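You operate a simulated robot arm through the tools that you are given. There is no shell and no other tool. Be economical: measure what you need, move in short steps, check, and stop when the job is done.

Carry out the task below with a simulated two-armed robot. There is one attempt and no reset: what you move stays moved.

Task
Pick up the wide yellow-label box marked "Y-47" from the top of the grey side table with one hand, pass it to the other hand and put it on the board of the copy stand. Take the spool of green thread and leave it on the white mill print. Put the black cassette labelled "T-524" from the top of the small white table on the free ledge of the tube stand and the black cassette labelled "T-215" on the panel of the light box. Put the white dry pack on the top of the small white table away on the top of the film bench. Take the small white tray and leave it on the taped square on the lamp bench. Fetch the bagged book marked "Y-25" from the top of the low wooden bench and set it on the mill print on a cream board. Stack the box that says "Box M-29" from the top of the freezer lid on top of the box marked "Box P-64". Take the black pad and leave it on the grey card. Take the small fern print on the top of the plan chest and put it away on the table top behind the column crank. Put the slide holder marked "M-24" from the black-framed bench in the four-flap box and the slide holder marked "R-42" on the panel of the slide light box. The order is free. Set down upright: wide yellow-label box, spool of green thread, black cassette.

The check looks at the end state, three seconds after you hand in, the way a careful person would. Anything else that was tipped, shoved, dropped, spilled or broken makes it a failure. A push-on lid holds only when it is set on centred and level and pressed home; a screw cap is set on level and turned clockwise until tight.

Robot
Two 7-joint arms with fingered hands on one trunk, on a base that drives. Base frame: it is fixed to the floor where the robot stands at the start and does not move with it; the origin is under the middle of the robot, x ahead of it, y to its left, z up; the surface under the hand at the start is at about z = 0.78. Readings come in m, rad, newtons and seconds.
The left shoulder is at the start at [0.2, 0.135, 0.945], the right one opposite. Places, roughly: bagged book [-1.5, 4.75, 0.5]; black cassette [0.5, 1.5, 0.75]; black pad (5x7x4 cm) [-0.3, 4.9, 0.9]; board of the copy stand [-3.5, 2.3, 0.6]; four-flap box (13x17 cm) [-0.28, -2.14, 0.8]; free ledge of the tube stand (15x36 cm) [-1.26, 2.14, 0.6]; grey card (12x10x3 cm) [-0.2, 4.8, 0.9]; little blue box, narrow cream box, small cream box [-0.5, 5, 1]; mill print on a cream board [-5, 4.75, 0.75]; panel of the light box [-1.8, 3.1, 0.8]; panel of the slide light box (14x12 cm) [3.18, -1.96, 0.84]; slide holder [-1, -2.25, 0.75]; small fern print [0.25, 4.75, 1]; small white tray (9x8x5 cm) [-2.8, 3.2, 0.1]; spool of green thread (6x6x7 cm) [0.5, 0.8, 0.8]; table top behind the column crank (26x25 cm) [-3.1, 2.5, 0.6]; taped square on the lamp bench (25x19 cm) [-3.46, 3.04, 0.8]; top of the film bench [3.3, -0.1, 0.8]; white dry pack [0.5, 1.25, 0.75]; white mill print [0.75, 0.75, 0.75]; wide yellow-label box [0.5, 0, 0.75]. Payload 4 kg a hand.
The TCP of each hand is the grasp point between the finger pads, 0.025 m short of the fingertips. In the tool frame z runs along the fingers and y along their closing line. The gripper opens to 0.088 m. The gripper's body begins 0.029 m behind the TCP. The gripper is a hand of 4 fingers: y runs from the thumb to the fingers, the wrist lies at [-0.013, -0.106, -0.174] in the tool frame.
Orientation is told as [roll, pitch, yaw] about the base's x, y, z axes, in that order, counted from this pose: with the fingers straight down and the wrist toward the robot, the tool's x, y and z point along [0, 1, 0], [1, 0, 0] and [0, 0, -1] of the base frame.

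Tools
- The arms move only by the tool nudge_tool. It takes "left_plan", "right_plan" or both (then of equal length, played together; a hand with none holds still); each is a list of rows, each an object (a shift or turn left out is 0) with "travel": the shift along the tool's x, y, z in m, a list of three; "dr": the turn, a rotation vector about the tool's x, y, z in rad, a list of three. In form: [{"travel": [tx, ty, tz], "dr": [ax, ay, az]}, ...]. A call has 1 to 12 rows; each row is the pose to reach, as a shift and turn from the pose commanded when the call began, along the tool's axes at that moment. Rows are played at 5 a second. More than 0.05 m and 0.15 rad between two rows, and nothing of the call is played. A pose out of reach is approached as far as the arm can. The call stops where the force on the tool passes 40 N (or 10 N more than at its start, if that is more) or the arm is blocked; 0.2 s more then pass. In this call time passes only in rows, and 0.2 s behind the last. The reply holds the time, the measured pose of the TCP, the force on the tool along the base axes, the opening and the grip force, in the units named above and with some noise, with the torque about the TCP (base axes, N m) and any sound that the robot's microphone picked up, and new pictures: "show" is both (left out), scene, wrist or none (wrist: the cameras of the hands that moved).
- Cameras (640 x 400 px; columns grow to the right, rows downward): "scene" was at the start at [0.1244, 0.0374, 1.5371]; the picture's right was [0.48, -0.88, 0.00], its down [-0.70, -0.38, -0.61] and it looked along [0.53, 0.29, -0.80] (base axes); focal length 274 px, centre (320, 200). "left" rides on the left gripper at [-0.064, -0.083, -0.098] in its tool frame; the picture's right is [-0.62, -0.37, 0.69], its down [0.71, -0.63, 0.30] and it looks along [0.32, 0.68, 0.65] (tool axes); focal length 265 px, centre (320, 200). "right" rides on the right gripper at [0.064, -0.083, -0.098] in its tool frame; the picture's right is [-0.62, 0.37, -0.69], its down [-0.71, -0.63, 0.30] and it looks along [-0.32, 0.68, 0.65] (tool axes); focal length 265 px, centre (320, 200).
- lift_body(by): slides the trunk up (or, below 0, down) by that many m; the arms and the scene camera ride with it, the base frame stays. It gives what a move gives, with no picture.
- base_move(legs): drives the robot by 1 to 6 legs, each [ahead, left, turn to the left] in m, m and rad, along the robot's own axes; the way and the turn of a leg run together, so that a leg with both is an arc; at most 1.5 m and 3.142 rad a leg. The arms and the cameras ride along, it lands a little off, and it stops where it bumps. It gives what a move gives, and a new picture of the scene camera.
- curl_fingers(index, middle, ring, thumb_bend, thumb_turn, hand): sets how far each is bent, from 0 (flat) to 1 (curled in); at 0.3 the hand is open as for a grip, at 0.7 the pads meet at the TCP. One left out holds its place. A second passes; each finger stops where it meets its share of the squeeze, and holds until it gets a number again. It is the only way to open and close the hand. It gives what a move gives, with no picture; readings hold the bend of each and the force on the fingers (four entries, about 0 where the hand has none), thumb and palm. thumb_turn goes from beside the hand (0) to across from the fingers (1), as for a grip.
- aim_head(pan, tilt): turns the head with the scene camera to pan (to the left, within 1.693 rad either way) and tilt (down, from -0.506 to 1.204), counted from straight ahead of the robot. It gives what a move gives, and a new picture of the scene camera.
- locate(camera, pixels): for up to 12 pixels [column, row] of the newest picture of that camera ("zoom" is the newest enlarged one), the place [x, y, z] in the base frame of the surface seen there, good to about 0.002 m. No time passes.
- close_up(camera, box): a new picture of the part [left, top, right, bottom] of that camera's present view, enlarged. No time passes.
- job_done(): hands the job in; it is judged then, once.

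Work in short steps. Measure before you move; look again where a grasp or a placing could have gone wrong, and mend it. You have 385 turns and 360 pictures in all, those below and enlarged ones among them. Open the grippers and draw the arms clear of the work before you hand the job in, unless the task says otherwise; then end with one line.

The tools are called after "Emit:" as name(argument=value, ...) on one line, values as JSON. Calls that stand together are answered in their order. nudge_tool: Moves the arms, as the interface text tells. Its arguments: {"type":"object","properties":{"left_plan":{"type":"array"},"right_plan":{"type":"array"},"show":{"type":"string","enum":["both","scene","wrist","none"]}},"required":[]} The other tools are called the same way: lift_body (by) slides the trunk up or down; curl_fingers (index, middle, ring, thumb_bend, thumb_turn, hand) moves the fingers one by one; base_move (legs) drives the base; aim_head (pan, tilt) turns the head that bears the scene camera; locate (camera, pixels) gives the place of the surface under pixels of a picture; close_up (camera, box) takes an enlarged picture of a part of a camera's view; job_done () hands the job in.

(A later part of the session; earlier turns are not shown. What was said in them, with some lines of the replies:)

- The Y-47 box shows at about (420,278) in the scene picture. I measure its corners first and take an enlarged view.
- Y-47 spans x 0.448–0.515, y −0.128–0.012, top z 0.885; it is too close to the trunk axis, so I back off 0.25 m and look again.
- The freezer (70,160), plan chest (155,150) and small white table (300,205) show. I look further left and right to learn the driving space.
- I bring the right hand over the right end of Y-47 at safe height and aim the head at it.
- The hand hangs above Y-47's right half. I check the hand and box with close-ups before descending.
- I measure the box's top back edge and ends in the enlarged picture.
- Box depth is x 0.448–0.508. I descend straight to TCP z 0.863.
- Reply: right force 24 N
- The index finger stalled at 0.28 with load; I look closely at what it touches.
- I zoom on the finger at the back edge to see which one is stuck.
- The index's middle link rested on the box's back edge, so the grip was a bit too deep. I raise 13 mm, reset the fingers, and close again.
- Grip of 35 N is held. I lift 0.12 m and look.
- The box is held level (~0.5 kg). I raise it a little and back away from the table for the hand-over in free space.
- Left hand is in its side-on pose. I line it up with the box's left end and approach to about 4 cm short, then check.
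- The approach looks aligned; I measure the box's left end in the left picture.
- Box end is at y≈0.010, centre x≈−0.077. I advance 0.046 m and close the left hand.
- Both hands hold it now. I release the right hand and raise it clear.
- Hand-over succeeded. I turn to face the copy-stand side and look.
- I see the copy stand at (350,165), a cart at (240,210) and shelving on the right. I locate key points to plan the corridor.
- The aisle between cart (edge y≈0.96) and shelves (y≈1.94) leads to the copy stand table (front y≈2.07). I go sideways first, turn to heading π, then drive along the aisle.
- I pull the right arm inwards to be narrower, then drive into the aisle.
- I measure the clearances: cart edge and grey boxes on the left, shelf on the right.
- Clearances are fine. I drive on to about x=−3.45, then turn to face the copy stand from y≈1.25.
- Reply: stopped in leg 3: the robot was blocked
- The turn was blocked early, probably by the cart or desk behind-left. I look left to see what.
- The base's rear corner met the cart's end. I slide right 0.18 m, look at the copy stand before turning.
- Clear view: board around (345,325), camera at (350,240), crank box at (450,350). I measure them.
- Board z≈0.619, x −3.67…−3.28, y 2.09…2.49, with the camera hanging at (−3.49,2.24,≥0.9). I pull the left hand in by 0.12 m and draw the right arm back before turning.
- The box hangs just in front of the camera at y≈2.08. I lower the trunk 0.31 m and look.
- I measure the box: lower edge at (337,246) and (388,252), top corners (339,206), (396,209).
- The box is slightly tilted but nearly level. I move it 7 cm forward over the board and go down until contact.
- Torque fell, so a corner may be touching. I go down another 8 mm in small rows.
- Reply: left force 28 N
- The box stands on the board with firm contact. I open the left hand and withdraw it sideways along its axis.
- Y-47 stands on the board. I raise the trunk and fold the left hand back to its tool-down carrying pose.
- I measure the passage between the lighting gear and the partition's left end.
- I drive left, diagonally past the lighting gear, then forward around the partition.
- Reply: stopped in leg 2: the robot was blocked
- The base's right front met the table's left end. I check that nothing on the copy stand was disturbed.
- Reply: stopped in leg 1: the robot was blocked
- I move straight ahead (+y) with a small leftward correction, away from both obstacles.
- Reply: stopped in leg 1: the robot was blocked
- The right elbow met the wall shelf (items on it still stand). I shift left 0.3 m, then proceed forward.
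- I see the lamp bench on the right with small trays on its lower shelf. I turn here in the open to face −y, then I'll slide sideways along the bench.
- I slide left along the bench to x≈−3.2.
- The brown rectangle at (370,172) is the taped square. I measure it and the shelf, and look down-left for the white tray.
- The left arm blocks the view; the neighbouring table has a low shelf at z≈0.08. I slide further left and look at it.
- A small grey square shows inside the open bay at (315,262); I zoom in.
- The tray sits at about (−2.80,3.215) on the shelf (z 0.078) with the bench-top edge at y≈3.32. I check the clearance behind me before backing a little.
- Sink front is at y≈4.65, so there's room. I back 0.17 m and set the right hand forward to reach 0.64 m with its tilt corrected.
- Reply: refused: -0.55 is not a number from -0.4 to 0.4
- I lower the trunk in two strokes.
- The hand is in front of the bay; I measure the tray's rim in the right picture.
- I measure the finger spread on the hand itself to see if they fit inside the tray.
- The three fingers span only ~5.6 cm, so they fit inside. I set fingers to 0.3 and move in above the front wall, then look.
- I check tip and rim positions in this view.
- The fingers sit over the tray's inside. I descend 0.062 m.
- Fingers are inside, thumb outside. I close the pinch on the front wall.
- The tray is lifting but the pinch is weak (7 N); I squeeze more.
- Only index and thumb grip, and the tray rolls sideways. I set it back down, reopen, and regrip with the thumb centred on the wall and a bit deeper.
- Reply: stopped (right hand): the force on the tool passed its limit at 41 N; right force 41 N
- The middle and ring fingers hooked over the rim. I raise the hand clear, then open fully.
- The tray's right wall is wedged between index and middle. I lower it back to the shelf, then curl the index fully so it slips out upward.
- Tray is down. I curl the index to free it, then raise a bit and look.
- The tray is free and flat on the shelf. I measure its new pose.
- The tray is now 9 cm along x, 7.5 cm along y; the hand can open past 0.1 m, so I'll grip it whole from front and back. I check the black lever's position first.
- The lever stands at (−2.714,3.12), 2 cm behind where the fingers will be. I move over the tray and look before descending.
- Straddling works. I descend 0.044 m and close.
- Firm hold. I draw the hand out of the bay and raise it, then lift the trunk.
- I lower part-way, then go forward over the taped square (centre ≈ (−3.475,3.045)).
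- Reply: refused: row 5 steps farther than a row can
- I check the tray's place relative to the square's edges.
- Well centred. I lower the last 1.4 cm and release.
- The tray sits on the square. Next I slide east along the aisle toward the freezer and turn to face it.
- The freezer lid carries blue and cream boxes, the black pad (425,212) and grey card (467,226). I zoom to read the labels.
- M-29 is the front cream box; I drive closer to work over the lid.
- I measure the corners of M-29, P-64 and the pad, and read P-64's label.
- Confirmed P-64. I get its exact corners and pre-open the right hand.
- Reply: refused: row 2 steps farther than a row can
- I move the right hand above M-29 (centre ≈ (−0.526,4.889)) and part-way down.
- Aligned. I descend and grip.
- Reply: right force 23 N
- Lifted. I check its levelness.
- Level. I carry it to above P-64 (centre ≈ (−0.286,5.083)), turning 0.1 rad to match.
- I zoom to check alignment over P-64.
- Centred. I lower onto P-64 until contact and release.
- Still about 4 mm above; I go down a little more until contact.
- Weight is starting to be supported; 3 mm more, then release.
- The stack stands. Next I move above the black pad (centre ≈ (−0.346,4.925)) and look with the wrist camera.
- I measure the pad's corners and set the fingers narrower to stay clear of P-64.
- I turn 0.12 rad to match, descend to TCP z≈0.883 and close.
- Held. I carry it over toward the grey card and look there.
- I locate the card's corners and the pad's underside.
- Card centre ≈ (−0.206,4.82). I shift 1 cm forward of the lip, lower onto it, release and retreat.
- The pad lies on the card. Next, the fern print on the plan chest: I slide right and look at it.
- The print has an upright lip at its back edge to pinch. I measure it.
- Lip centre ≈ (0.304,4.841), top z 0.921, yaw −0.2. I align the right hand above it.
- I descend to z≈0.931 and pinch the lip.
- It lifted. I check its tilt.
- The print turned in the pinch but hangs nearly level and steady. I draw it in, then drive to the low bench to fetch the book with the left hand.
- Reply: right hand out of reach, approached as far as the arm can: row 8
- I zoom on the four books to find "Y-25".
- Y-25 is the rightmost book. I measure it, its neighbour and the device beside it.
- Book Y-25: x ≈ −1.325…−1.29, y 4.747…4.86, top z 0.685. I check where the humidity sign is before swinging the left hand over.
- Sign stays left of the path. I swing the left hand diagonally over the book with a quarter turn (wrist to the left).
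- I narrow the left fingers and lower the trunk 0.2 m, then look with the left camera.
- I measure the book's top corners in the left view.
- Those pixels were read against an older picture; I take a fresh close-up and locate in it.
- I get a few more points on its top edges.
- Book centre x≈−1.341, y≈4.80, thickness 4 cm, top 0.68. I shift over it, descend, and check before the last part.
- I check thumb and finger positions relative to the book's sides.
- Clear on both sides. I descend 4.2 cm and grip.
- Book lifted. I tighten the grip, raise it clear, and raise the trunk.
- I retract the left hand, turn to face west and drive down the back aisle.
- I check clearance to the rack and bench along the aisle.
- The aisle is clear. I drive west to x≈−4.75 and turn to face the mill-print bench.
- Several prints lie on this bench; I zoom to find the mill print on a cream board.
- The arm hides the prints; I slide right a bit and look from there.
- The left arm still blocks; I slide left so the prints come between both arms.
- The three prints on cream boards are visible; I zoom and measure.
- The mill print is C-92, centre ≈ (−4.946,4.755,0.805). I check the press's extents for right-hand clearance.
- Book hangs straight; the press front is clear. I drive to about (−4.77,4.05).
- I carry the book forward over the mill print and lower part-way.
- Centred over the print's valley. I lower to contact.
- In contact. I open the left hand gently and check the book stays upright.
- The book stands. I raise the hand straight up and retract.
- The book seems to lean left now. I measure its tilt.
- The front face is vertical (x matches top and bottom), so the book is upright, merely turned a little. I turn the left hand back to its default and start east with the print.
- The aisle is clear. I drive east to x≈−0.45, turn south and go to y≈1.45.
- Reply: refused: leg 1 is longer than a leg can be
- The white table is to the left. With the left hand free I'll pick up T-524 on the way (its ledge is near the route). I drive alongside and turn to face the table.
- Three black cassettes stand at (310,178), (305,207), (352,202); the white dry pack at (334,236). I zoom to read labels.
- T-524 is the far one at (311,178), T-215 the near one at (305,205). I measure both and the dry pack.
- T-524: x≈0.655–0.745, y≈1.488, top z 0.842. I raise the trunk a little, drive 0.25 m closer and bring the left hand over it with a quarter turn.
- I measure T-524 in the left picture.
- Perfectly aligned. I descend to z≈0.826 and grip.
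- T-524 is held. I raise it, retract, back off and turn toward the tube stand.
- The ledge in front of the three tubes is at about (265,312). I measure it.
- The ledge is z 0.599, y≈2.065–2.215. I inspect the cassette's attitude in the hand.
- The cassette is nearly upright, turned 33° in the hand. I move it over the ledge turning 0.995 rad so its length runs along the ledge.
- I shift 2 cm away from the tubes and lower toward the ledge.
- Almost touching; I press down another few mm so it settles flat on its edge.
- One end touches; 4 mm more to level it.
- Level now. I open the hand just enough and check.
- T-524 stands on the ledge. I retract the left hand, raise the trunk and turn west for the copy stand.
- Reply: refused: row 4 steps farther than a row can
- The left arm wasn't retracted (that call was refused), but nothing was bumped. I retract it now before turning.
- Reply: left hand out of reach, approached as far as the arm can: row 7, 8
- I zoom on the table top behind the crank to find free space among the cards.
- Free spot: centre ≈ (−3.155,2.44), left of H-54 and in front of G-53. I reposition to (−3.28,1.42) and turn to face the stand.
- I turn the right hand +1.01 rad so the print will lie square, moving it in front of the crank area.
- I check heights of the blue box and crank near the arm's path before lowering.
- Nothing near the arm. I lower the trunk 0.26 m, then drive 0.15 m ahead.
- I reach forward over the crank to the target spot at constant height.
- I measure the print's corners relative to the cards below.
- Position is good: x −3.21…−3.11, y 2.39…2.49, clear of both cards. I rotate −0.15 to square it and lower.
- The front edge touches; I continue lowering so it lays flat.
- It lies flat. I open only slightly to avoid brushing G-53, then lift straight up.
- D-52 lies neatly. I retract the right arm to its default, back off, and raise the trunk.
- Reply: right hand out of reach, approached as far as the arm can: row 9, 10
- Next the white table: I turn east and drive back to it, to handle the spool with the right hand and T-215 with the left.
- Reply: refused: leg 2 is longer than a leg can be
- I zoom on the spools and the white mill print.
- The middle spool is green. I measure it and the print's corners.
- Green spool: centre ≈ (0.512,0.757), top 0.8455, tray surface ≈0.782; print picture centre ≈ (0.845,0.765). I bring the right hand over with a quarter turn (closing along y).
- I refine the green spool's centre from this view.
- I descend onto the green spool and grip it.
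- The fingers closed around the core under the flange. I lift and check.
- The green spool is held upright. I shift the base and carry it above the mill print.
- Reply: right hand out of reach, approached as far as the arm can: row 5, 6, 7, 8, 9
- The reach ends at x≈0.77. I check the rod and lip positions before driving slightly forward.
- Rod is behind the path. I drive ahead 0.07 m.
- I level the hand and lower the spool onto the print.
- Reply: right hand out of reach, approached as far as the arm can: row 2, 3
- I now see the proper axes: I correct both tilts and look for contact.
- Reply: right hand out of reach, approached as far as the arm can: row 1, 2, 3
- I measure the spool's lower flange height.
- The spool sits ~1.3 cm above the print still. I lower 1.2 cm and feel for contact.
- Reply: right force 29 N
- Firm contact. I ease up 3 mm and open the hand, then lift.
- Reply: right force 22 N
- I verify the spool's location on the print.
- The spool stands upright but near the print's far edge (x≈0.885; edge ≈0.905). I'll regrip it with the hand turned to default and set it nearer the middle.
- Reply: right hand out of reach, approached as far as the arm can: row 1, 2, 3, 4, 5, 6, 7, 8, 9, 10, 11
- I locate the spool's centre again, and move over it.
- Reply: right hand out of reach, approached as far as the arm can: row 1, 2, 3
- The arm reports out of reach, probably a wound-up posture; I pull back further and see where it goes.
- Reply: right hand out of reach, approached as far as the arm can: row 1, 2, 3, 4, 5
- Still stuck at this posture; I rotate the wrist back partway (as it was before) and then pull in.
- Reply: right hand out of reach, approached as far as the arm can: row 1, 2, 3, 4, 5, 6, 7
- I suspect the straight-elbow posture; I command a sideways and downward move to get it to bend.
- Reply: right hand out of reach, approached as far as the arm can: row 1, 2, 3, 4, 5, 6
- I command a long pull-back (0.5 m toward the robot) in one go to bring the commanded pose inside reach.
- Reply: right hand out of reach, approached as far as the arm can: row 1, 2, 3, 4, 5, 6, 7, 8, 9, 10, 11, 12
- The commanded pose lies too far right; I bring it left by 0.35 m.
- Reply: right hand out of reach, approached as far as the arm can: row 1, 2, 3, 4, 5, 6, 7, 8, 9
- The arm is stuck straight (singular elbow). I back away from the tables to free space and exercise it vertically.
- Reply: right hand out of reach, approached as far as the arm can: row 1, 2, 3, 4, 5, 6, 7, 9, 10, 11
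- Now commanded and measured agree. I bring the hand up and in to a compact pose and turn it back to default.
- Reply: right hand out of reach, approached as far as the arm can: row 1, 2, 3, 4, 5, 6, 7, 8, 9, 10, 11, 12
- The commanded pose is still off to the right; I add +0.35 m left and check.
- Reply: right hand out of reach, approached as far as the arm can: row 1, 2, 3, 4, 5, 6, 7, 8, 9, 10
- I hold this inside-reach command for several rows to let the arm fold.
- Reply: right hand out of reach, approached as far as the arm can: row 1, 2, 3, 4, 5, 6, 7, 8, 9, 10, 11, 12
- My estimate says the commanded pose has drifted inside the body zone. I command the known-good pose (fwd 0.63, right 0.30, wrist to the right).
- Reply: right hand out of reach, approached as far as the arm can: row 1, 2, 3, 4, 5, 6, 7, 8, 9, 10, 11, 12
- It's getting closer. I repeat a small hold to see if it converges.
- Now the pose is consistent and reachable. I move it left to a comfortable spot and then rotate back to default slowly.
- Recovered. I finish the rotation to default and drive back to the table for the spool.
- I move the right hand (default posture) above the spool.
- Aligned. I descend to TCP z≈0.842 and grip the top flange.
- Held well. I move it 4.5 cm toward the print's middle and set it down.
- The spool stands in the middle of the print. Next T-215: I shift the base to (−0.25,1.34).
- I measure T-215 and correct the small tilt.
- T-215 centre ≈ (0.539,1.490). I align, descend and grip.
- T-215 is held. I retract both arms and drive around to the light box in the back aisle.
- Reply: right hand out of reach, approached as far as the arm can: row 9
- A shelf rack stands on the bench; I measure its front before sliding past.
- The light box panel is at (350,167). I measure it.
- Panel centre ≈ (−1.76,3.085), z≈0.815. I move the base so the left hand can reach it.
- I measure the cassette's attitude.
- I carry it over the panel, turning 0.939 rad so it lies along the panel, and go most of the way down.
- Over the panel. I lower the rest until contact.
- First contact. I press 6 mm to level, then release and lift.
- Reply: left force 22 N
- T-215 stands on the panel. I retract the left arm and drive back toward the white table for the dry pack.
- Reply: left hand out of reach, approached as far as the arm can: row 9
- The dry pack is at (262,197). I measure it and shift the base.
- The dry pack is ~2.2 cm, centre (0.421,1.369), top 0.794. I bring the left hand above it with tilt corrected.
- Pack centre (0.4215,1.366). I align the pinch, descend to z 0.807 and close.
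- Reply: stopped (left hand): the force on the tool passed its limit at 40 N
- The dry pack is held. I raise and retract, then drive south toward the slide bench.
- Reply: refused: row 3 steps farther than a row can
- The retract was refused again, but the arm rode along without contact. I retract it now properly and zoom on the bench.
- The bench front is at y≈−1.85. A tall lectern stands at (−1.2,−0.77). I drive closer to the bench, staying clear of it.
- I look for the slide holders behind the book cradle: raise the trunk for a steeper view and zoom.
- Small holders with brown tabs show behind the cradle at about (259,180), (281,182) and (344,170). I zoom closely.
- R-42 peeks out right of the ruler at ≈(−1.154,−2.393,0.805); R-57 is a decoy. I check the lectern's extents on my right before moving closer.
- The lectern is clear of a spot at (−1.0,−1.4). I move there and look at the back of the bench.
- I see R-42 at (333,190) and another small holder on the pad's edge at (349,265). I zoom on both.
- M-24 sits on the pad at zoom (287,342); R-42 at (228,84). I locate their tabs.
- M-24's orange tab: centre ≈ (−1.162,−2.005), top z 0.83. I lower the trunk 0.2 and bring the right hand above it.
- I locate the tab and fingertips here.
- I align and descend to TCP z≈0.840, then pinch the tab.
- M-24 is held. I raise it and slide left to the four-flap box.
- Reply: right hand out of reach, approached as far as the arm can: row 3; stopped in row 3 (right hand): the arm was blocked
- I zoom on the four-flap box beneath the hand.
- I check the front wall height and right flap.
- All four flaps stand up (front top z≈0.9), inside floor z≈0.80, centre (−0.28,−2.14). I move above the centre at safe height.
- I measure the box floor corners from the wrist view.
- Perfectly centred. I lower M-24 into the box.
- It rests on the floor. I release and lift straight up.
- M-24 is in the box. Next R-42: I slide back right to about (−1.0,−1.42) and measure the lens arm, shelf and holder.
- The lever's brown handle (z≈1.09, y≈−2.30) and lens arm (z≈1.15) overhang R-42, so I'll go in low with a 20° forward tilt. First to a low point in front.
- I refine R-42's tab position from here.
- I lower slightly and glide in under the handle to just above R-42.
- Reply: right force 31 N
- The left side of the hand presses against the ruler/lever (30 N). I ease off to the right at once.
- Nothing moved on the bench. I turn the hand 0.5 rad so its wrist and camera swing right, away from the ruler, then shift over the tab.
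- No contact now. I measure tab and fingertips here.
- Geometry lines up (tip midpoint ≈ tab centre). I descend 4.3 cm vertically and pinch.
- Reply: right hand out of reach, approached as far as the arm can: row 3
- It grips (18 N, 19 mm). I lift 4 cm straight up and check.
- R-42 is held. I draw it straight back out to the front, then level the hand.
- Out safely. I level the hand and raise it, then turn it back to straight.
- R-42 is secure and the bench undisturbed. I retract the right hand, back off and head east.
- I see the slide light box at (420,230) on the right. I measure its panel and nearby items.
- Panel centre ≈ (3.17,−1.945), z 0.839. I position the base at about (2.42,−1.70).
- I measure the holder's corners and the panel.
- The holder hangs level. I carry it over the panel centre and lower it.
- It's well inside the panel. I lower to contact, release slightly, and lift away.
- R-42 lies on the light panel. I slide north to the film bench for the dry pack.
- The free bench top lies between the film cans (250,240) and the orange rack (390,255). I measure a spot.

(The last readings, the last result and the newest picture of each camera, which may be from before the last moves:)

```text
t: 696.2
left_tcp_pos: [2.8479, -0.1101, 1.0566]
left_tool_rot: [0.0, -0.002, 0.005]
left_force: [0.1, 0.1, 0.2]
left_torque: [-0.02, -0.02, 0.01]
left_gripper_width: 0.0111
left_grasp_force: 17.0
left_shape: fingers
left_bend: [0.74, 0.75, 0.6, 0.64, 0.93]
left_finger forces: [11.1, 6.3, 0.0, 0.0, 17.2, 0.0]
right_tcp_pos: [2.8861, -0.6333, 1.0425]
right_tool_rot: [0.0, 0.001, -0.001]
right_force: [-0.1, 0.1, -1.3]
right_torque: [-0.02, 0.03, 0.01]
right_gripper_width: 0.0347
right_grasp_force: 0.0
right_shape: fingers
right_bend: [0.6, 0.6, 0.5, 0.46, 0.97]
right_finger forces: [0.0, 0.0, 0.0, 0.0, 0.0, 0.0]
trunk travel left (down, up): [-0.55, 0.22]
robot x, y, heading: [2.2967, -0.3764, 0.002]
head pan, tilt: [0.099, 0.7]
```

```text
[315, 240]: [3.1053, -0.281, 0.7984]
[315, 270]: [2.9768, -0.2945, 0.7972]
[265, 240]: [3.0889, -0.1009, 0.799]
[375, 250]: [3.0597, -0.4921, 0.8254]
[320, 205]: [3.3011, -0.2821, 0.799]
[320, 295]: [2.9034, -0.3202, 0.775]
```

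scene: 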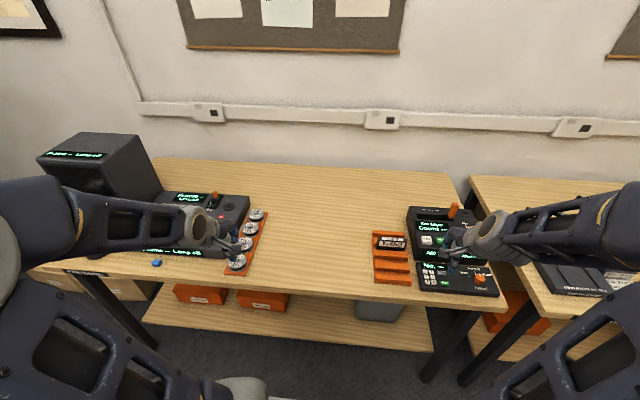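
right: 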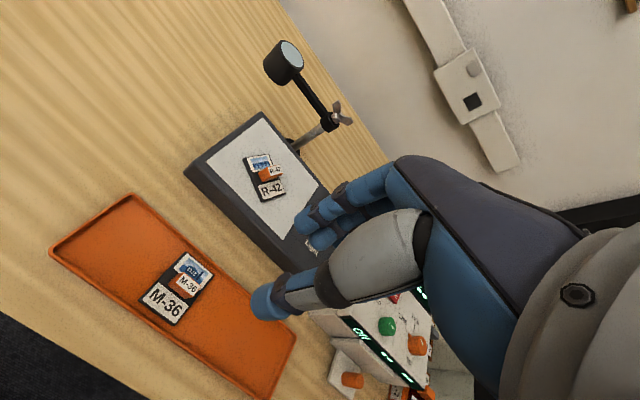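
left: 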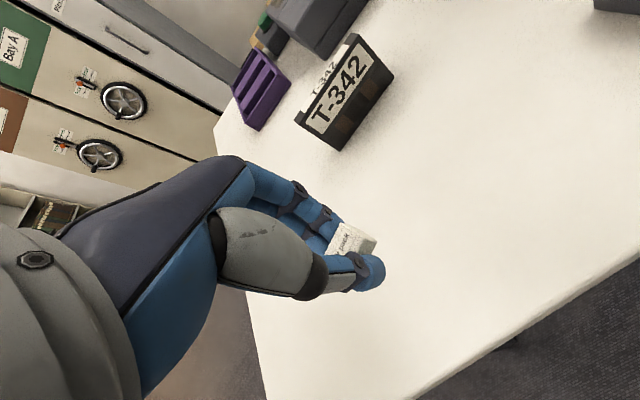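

I carry the dry pack to (3.12,−0.28) and lower it.

Emit:
nudge_tool(left_plan=[{"travel": [-0.024, 0.039, 0]}, {"travel": [-0.047, 0.078, 0]}, {"travel": [-0.071, 0.117, 0]}, {"travel": [-0.095, 0.155, 0]}, {"travel": [-0.119, 0.194, 0]}, {"travel": [-0.142, 0.233, 0]}, {"travel": [-0.166, 0.272, 0]}, {"travel": [-0.166, 0.272, 0.045]}, {"travel": [-0.166, 0.272, 0.09]}, {"travel": [-0.166, 0.272, 0.135]}, {"travel": [-0.166, 0.272, 0.18]}, {"travel": [-0.166, 0.272, 0.205]}], show="wrist")

```text
t: 698.8
left_tcp_pos: [3.12, -0.2752, 0.8519]
left_tool_rot: [0.002, -0.003, 0.003]
left_force: [-0.9, 0.3, 0.3]
left_torque: [-0.01, 0.0, 0.03]
left_gripper_width: 0.0108
left_grasp_force: 17.4
left_shape: fingers
left_bend: [0.74, 0.75, 0.6, 0.64, 0.93]
left_finger forces: [10.9, 6.2, 0.0, 0.1, 17.4, 0.0]
right_tcp_pos: [2.8843, -0.6326, 1.0428]
right_tool_rot: [0.0, 0.003, 0.0]
right_force: [-0.3, 0.2, 0.0]
right_torque: [-0.01, 0.0, 0.0]
right_gripper_width: 0.0344
right_grasp_force: 0.1
right_shape: fingers
right_bend: [0.6, 0.6, 0.5, 0.46, 0.97]
right_finger forces: [0.0, 0.0, 0.0, 0.1, 0.0, 0.0]
trunk travel left (down, up): [-0.55, 0.22]
robot x, y, heading: [2.298, -0.3752, -0.005]
head pan, tilt: [0.099, 0.7]
```

left: 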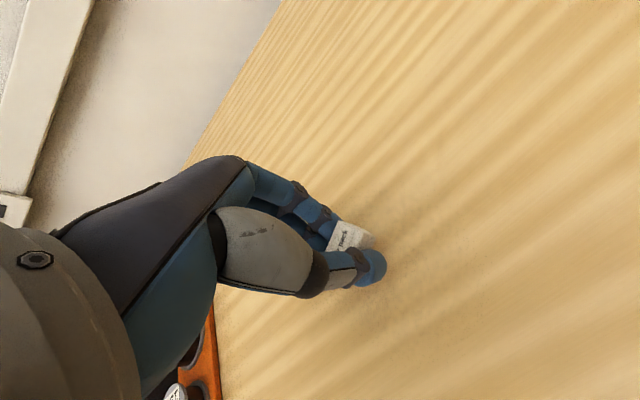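

I lower the last 2 cm in small steps and release.

Emit:
nudge_tool(left_plan=[{"travel": [0, 0, 0.01]}, {"travel": [0, 0, 0.018]}, {"travel": [0, 0, 0.022]}], show="none")

Emit:
curl_fingers(hand="left", index=0.55, middle=0.55, ring=0.55, thumb_bend=0.42)

Emit:
nudge_tool(left_plan=[{"travel": [0, 0, -0.03]}, {"travel": [0, 0, -0.07]}, {"travel": [0, 0, -0.11]}, {"travel": [0, 0, -0.15]}, {"travel": [0.02, -0.04, -0.17]}, {"travel": [0.04, -0.08, -0.18]}, {"travel": [0.06, -0.12, -0.19]}, {"travel": [0.08, -0.16, -0.2]}], show="scene")

```text
t: 699.6
left_tcp_pos: [3.1205, -0.2761, 0.8295]
left_tool_rot: [0.002, -0.004, 0.004]
left_force: [-0.3, 0.2, -0.3]
left_torque: [0.01, -0.03, 0.01]
left_gripper_width: 0.0108
left_grasp_force: 17.4
left_shape: fingers
left_bend: [0.74, 0.75, 0.6, 0.64, 0.93]
left_finger forces: [11.0, 6.2, 0.1, 0.0, 17.4, 0.1]
right_tcp_pos: [2.8844, -0.6318, 1.0416]
right_tool_rot: [-0.001, 0.003, 0.0]
right_force: [0.3, -0.2, -0.6]
right_torque: [0.0, 0.02, 0.0]
right_gripper_width: 0.0347
right_grasp_force: 0.1
right_shape: fingers
right_bend: [0.6, 0.6, 0.5, 0.46, 0.97]
right_finger forces: [0.1, 0.0, 0.0, 0.0, 0.1, 0.0]
trunk travel left (down, up): [-0.55, 0.22]
robot x, y, heading: [2.2943, -0.3725, 0.002]
head pan, tilt: [0.099, 0.7]
```

```text
t: 700.6
left_tcp_pos: [3.1197, -0.2759, 0.8285]
left_tool_rot: [0.0, -0.004, 0.004]
left_force: [-0.4, -0.2, 0.3]
left_torque: [0.0, 0.03, -0.01]
left_gripper_width: 0.0443
left_grasp_force: 0.3
left_shape: fingers
left_bend: [0.55, 0.56, 0.55, 0.42, 0.97]
left_finger forces: [0.1, 0.8, 0.0, 0.0, 0.0, 0.1]
right_tcp_pos: [2.8861, -0.6343, 1.0423]
right_tool_rot: [0.001, 0.003, -0.001]
right_force: [-0.8, -0.4, 1.0]
right_torque: [-0.02, 0.0, 0.03]
right_gripper_width: 0.0345
right_grasp_force: 0.2
right_shape: fingers
right_bend: [0.6, 0.6, 0.5, 0.46, 0.97]
right_finger forces: [0.0, 0.0, 0.0, 0.1, 0.0, 0.0]
trunk travel left (down, up): [-0.55, 0.22]
robot x, y, heading: [2.2971, -0.3704, 0.005]
head pan, tilt: [0.099, 0.7]
```

```text
t: 702.4
left_tcp_pos: [2.9607, -0.1965, 1.0275]
left_tool_rot: [0.002, -0.003, 0.003]
left_force: [-0.6, 0.1, -0.4]
left_torque: [0.01, 0.01, 0.02]
left_gripper_width: 0.0446
left_grasp_force: 0.0
left_shape: fingers
left_bend: [0.55, 0.55, 0.55, 0.42, 0.97]
left_finger forces: [0.0, 0.1, 0.0, 0.0, 0.0, 0.0]
right_tcp_pos: [2.884, -0.6335, 1.0422]
right_tool_rot: [0.001, 0.001, -0.002]
right_force: [-0.3, -0.8, 0.6]
right_torque: [0.03, 0.02, 0.0]
right_gripper_width: 0.0344
right_grasp_force: 0.0
right_shape: fingers
right_bend: [0.6, 0.6, 0.5, 0.46, 0.97]
right_finger forces: [0.0, 0.0, 0.0, 0.0, 0.0, 0.0]
trunk travel left (down, up): [-0.55, 0.22]
robot x, y, heading: [2.2977, -0.3725, -0.002]
head pan, tilt: [0.099, 0.7]
```

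scene: 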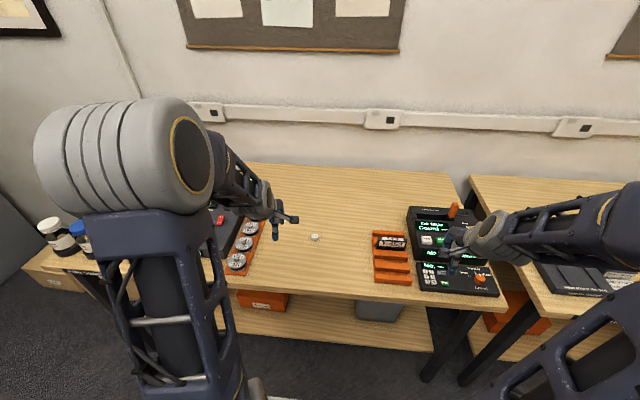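

All items are placed. I back off and turn to inspect the white table that the left arm swept past earlier.

Emit:
base_move(legs=[[-0.35, 0, 0], [0, 0, 2.3]])

Emit:
aim_head(pan=0.0, tilt=0.45)

```text
t: 710.0
left_tcp_pos: [1.3839, 0.0172, 1.027]
left_tool_rot: [-0.001, -0.003, 2.282]
left_force: [-0.4, 0.6, 0.3]
left_torque: [-0.02, -0.03, 0.02]
left_gripper_width: 0.0445
left_grasp_force: 0.0
left_shape: fingers
left_bend: [0.55, 0.55, 0.55, 0.42, 0.97]
left_finger forces: [0.0, 0.1, 0.1, 0.0, 0.0, 0.0]
right_tcp_pos: [1.7648, 0.2427, 1.0423]
right_tool_rot: [0.001, 0.003, 2.278]
right_force: [-0.1, 0.3, 0.2]
right_torque: [0.0, 0.0, 0.0]
right_gripper_width: 0.0345
right_grasp_force: 0.0
right_shape: fingers
right_bend: [0.6, 0.6, 0.5, 0.46, 0.97]
right_finger forces: [0.0, 0.0, 0.1, 0.0, 0.0, 0.0]
trunk travel left (down, up): [-0.55, 0.22]
robot x, y, heading: [1.9453, -0.3728, 2.276]
head pan, tilt: [0.099, 0.7]
```

scene: 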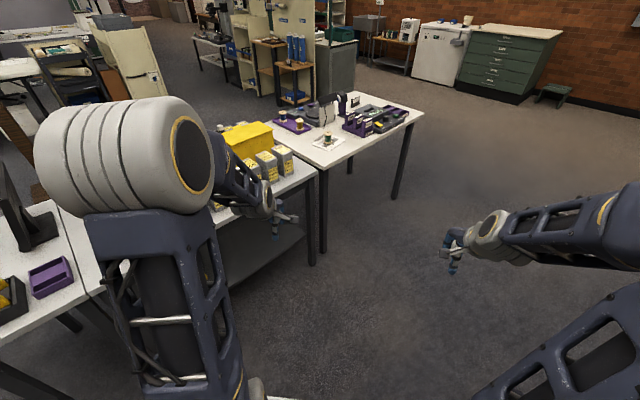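

```text
t: 710.8
left_tcp_pos: [1.3832, 0.0169, 1.0272]
left_tool_rot: [-0.001, -0.006, 2.282]
left_force: [0.3, 0.4, 0.3]
left_torque: [-0.01, 0.0, 0.04]
left_gripper_width: 0.0442
left_grasp_force: 0.1
left_shape: fingers
left_bend: [0.55, 0.55, 0.55, 0.42, 0.97]
left_finger forces: [0.0, 0.0, 0.0, 0.1, 0.0, 0.1]
right_tcp_pos: [1.764, 0.2415, 1.0416]
right_tool_rot: [-0.001, 0.002, 2.278]
right_force: [0.3, 0.0, -0.1]
right_torque: [-0.01, 0.03, -0.01]
right_gripper_width: 0.0345
right_grasp_force: 0.1
right_shape: fingers
right_bend: [0.6, 0.6, 0.5, 0.46, 0.97]
right_finger forces: [0.0, 0.1, 0.1, 0.1, 0.0, 0.1]
trunk travel left (down, up): [-0.55, 0.22]
robot x, y, heading: [1.9459, -0.3699, 2.278]
head pan, tilt: [0.0, 0.45]
```

scene: 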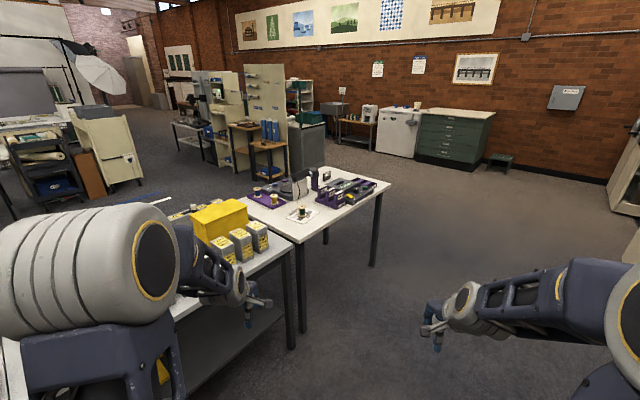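

Emit:
close_up(camera="scene", box=[230, 150, 400, 250])

Emit:
close_up(camera="scene", box=[160, 50, 340, 200])

```text
3.76 times, centred on (315, 200) of scene
```

zoom: 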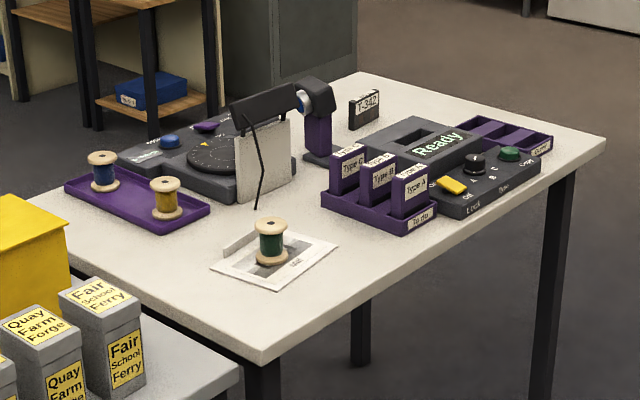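

```text
2.67 times, centred on (250, 125) of scene
```

zoom: 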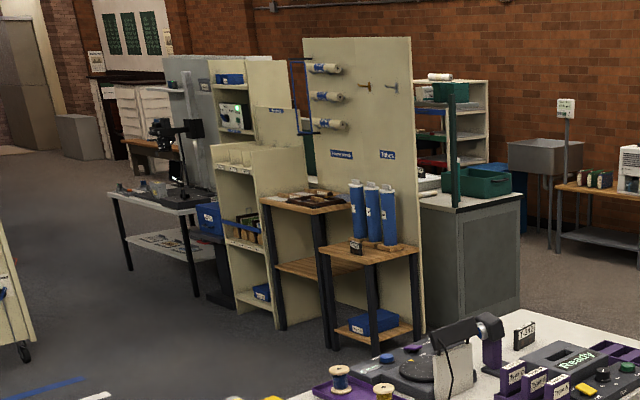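

Everything stands as intended: the spool upright on its print, T-524 on the ledge, tubes and rolls untouched. I open both hands fully with the arms clear.

Emit:
curl_fingers(hand="left", index=0.3, middle=0.3, ring=0.3, thumb_bend=0.3)

Emit:
curl_fingers(hand="right", index=0.3, middle=0.3, ring=0.3, thumb_bend=0.3)

```text
t: 711.8
left_tcp_pos: [1.3822, 0.0185, 1.0268]
left_tool_rot: [0.0, -0.006, 2.281]
left_force: [0.0, 0.7, 0.8]
left_torque: [0.01, 0.01, 0.02]
left_gripper_width: 0.0846
left_grasp_force: 0.0
left_shape: fingers
left_bend: [0.3, 0.3, 0.3, 0.3, 0.97]
left_finger forces: [0.0, 0.0, 0.1, 0.0, 0.2, 0.0]
right_tcp_pos: [1.7647, 0.2416, 1.0422]
right_tool_rot: [0.0, 0.001, 2.279]
right_force: [0.5, 0.5, 0.2]
right_torque: [0.0, 0.01, -0.01]
right_gripper_width: 0.0344
right_grasp_force: 0.1
right_shape: fingers
right_bend: [0.6, 0.6, 0.5, 0.46, 0.97]
right_finger forces: [0.0, 0.0, 0.0, 0.1, 0.1, 0.0]
trunk travel left (down, up): [-0.55, 0.22]
robot x, y, heading: [1.9445, -0.3751, 2.273]
head pan, tilt: [0.0, 0.45]
```

```text
t: 712.8
left_tcp_pos: [1.384, 0.0168, 1.0268]
left_tool_rot: [0.001, -0.003, 2.281]
left_force: [-0.2, 0.0, 0.1]
left_torque: [-0.01, 0.0, -0.01]
left_gripper_width: 0.0847
left_grasp_force: 0.1
left_shape: fingers
left_bend: [0.3, 0.3, 0.3, 0.3, 0.97]
left_finger forces: [0.0, 0.0, 0.0, 0.0, 0.0, 0.0]
right_tcp_pos: [1.7655, 0.2426, 1.0421]
right_tool_rot: [0.001, 0.001, 2.279]
right_force: [-0.6, 0.0, 0.5]
right_torque: [0.0, 0.02, 0.02]
right_gripper_width: 0.0844
right_grasp_force: 0.0
right_shape: fingers
right_bend: [0.3, 0.3, 0.3, 0.3, 0.97]
right_finger forces: [0.0, 0.0, 0.0, 0.1, 0.0, 0.1]
trunk travel left (down, up): [-0.55, 0.22]
robot x, y, heading: [1.9516, -0.3747, 2.274]
head pan, tilt: [0.0, 0.45]
```

Both hands are open and clear of the work, so I hand the job in.

Emit:
job_done()

```text
The job is handed in.
```

All twelve items are placed as asked and the job is handed in. Along the way the base bumped a cart and the end of the copy-stand table, the right arm bumped the copy stand's wall shelf, and the right hand pressed the ruler on the slide bench. I saw nothing moved or tipped by any of it.
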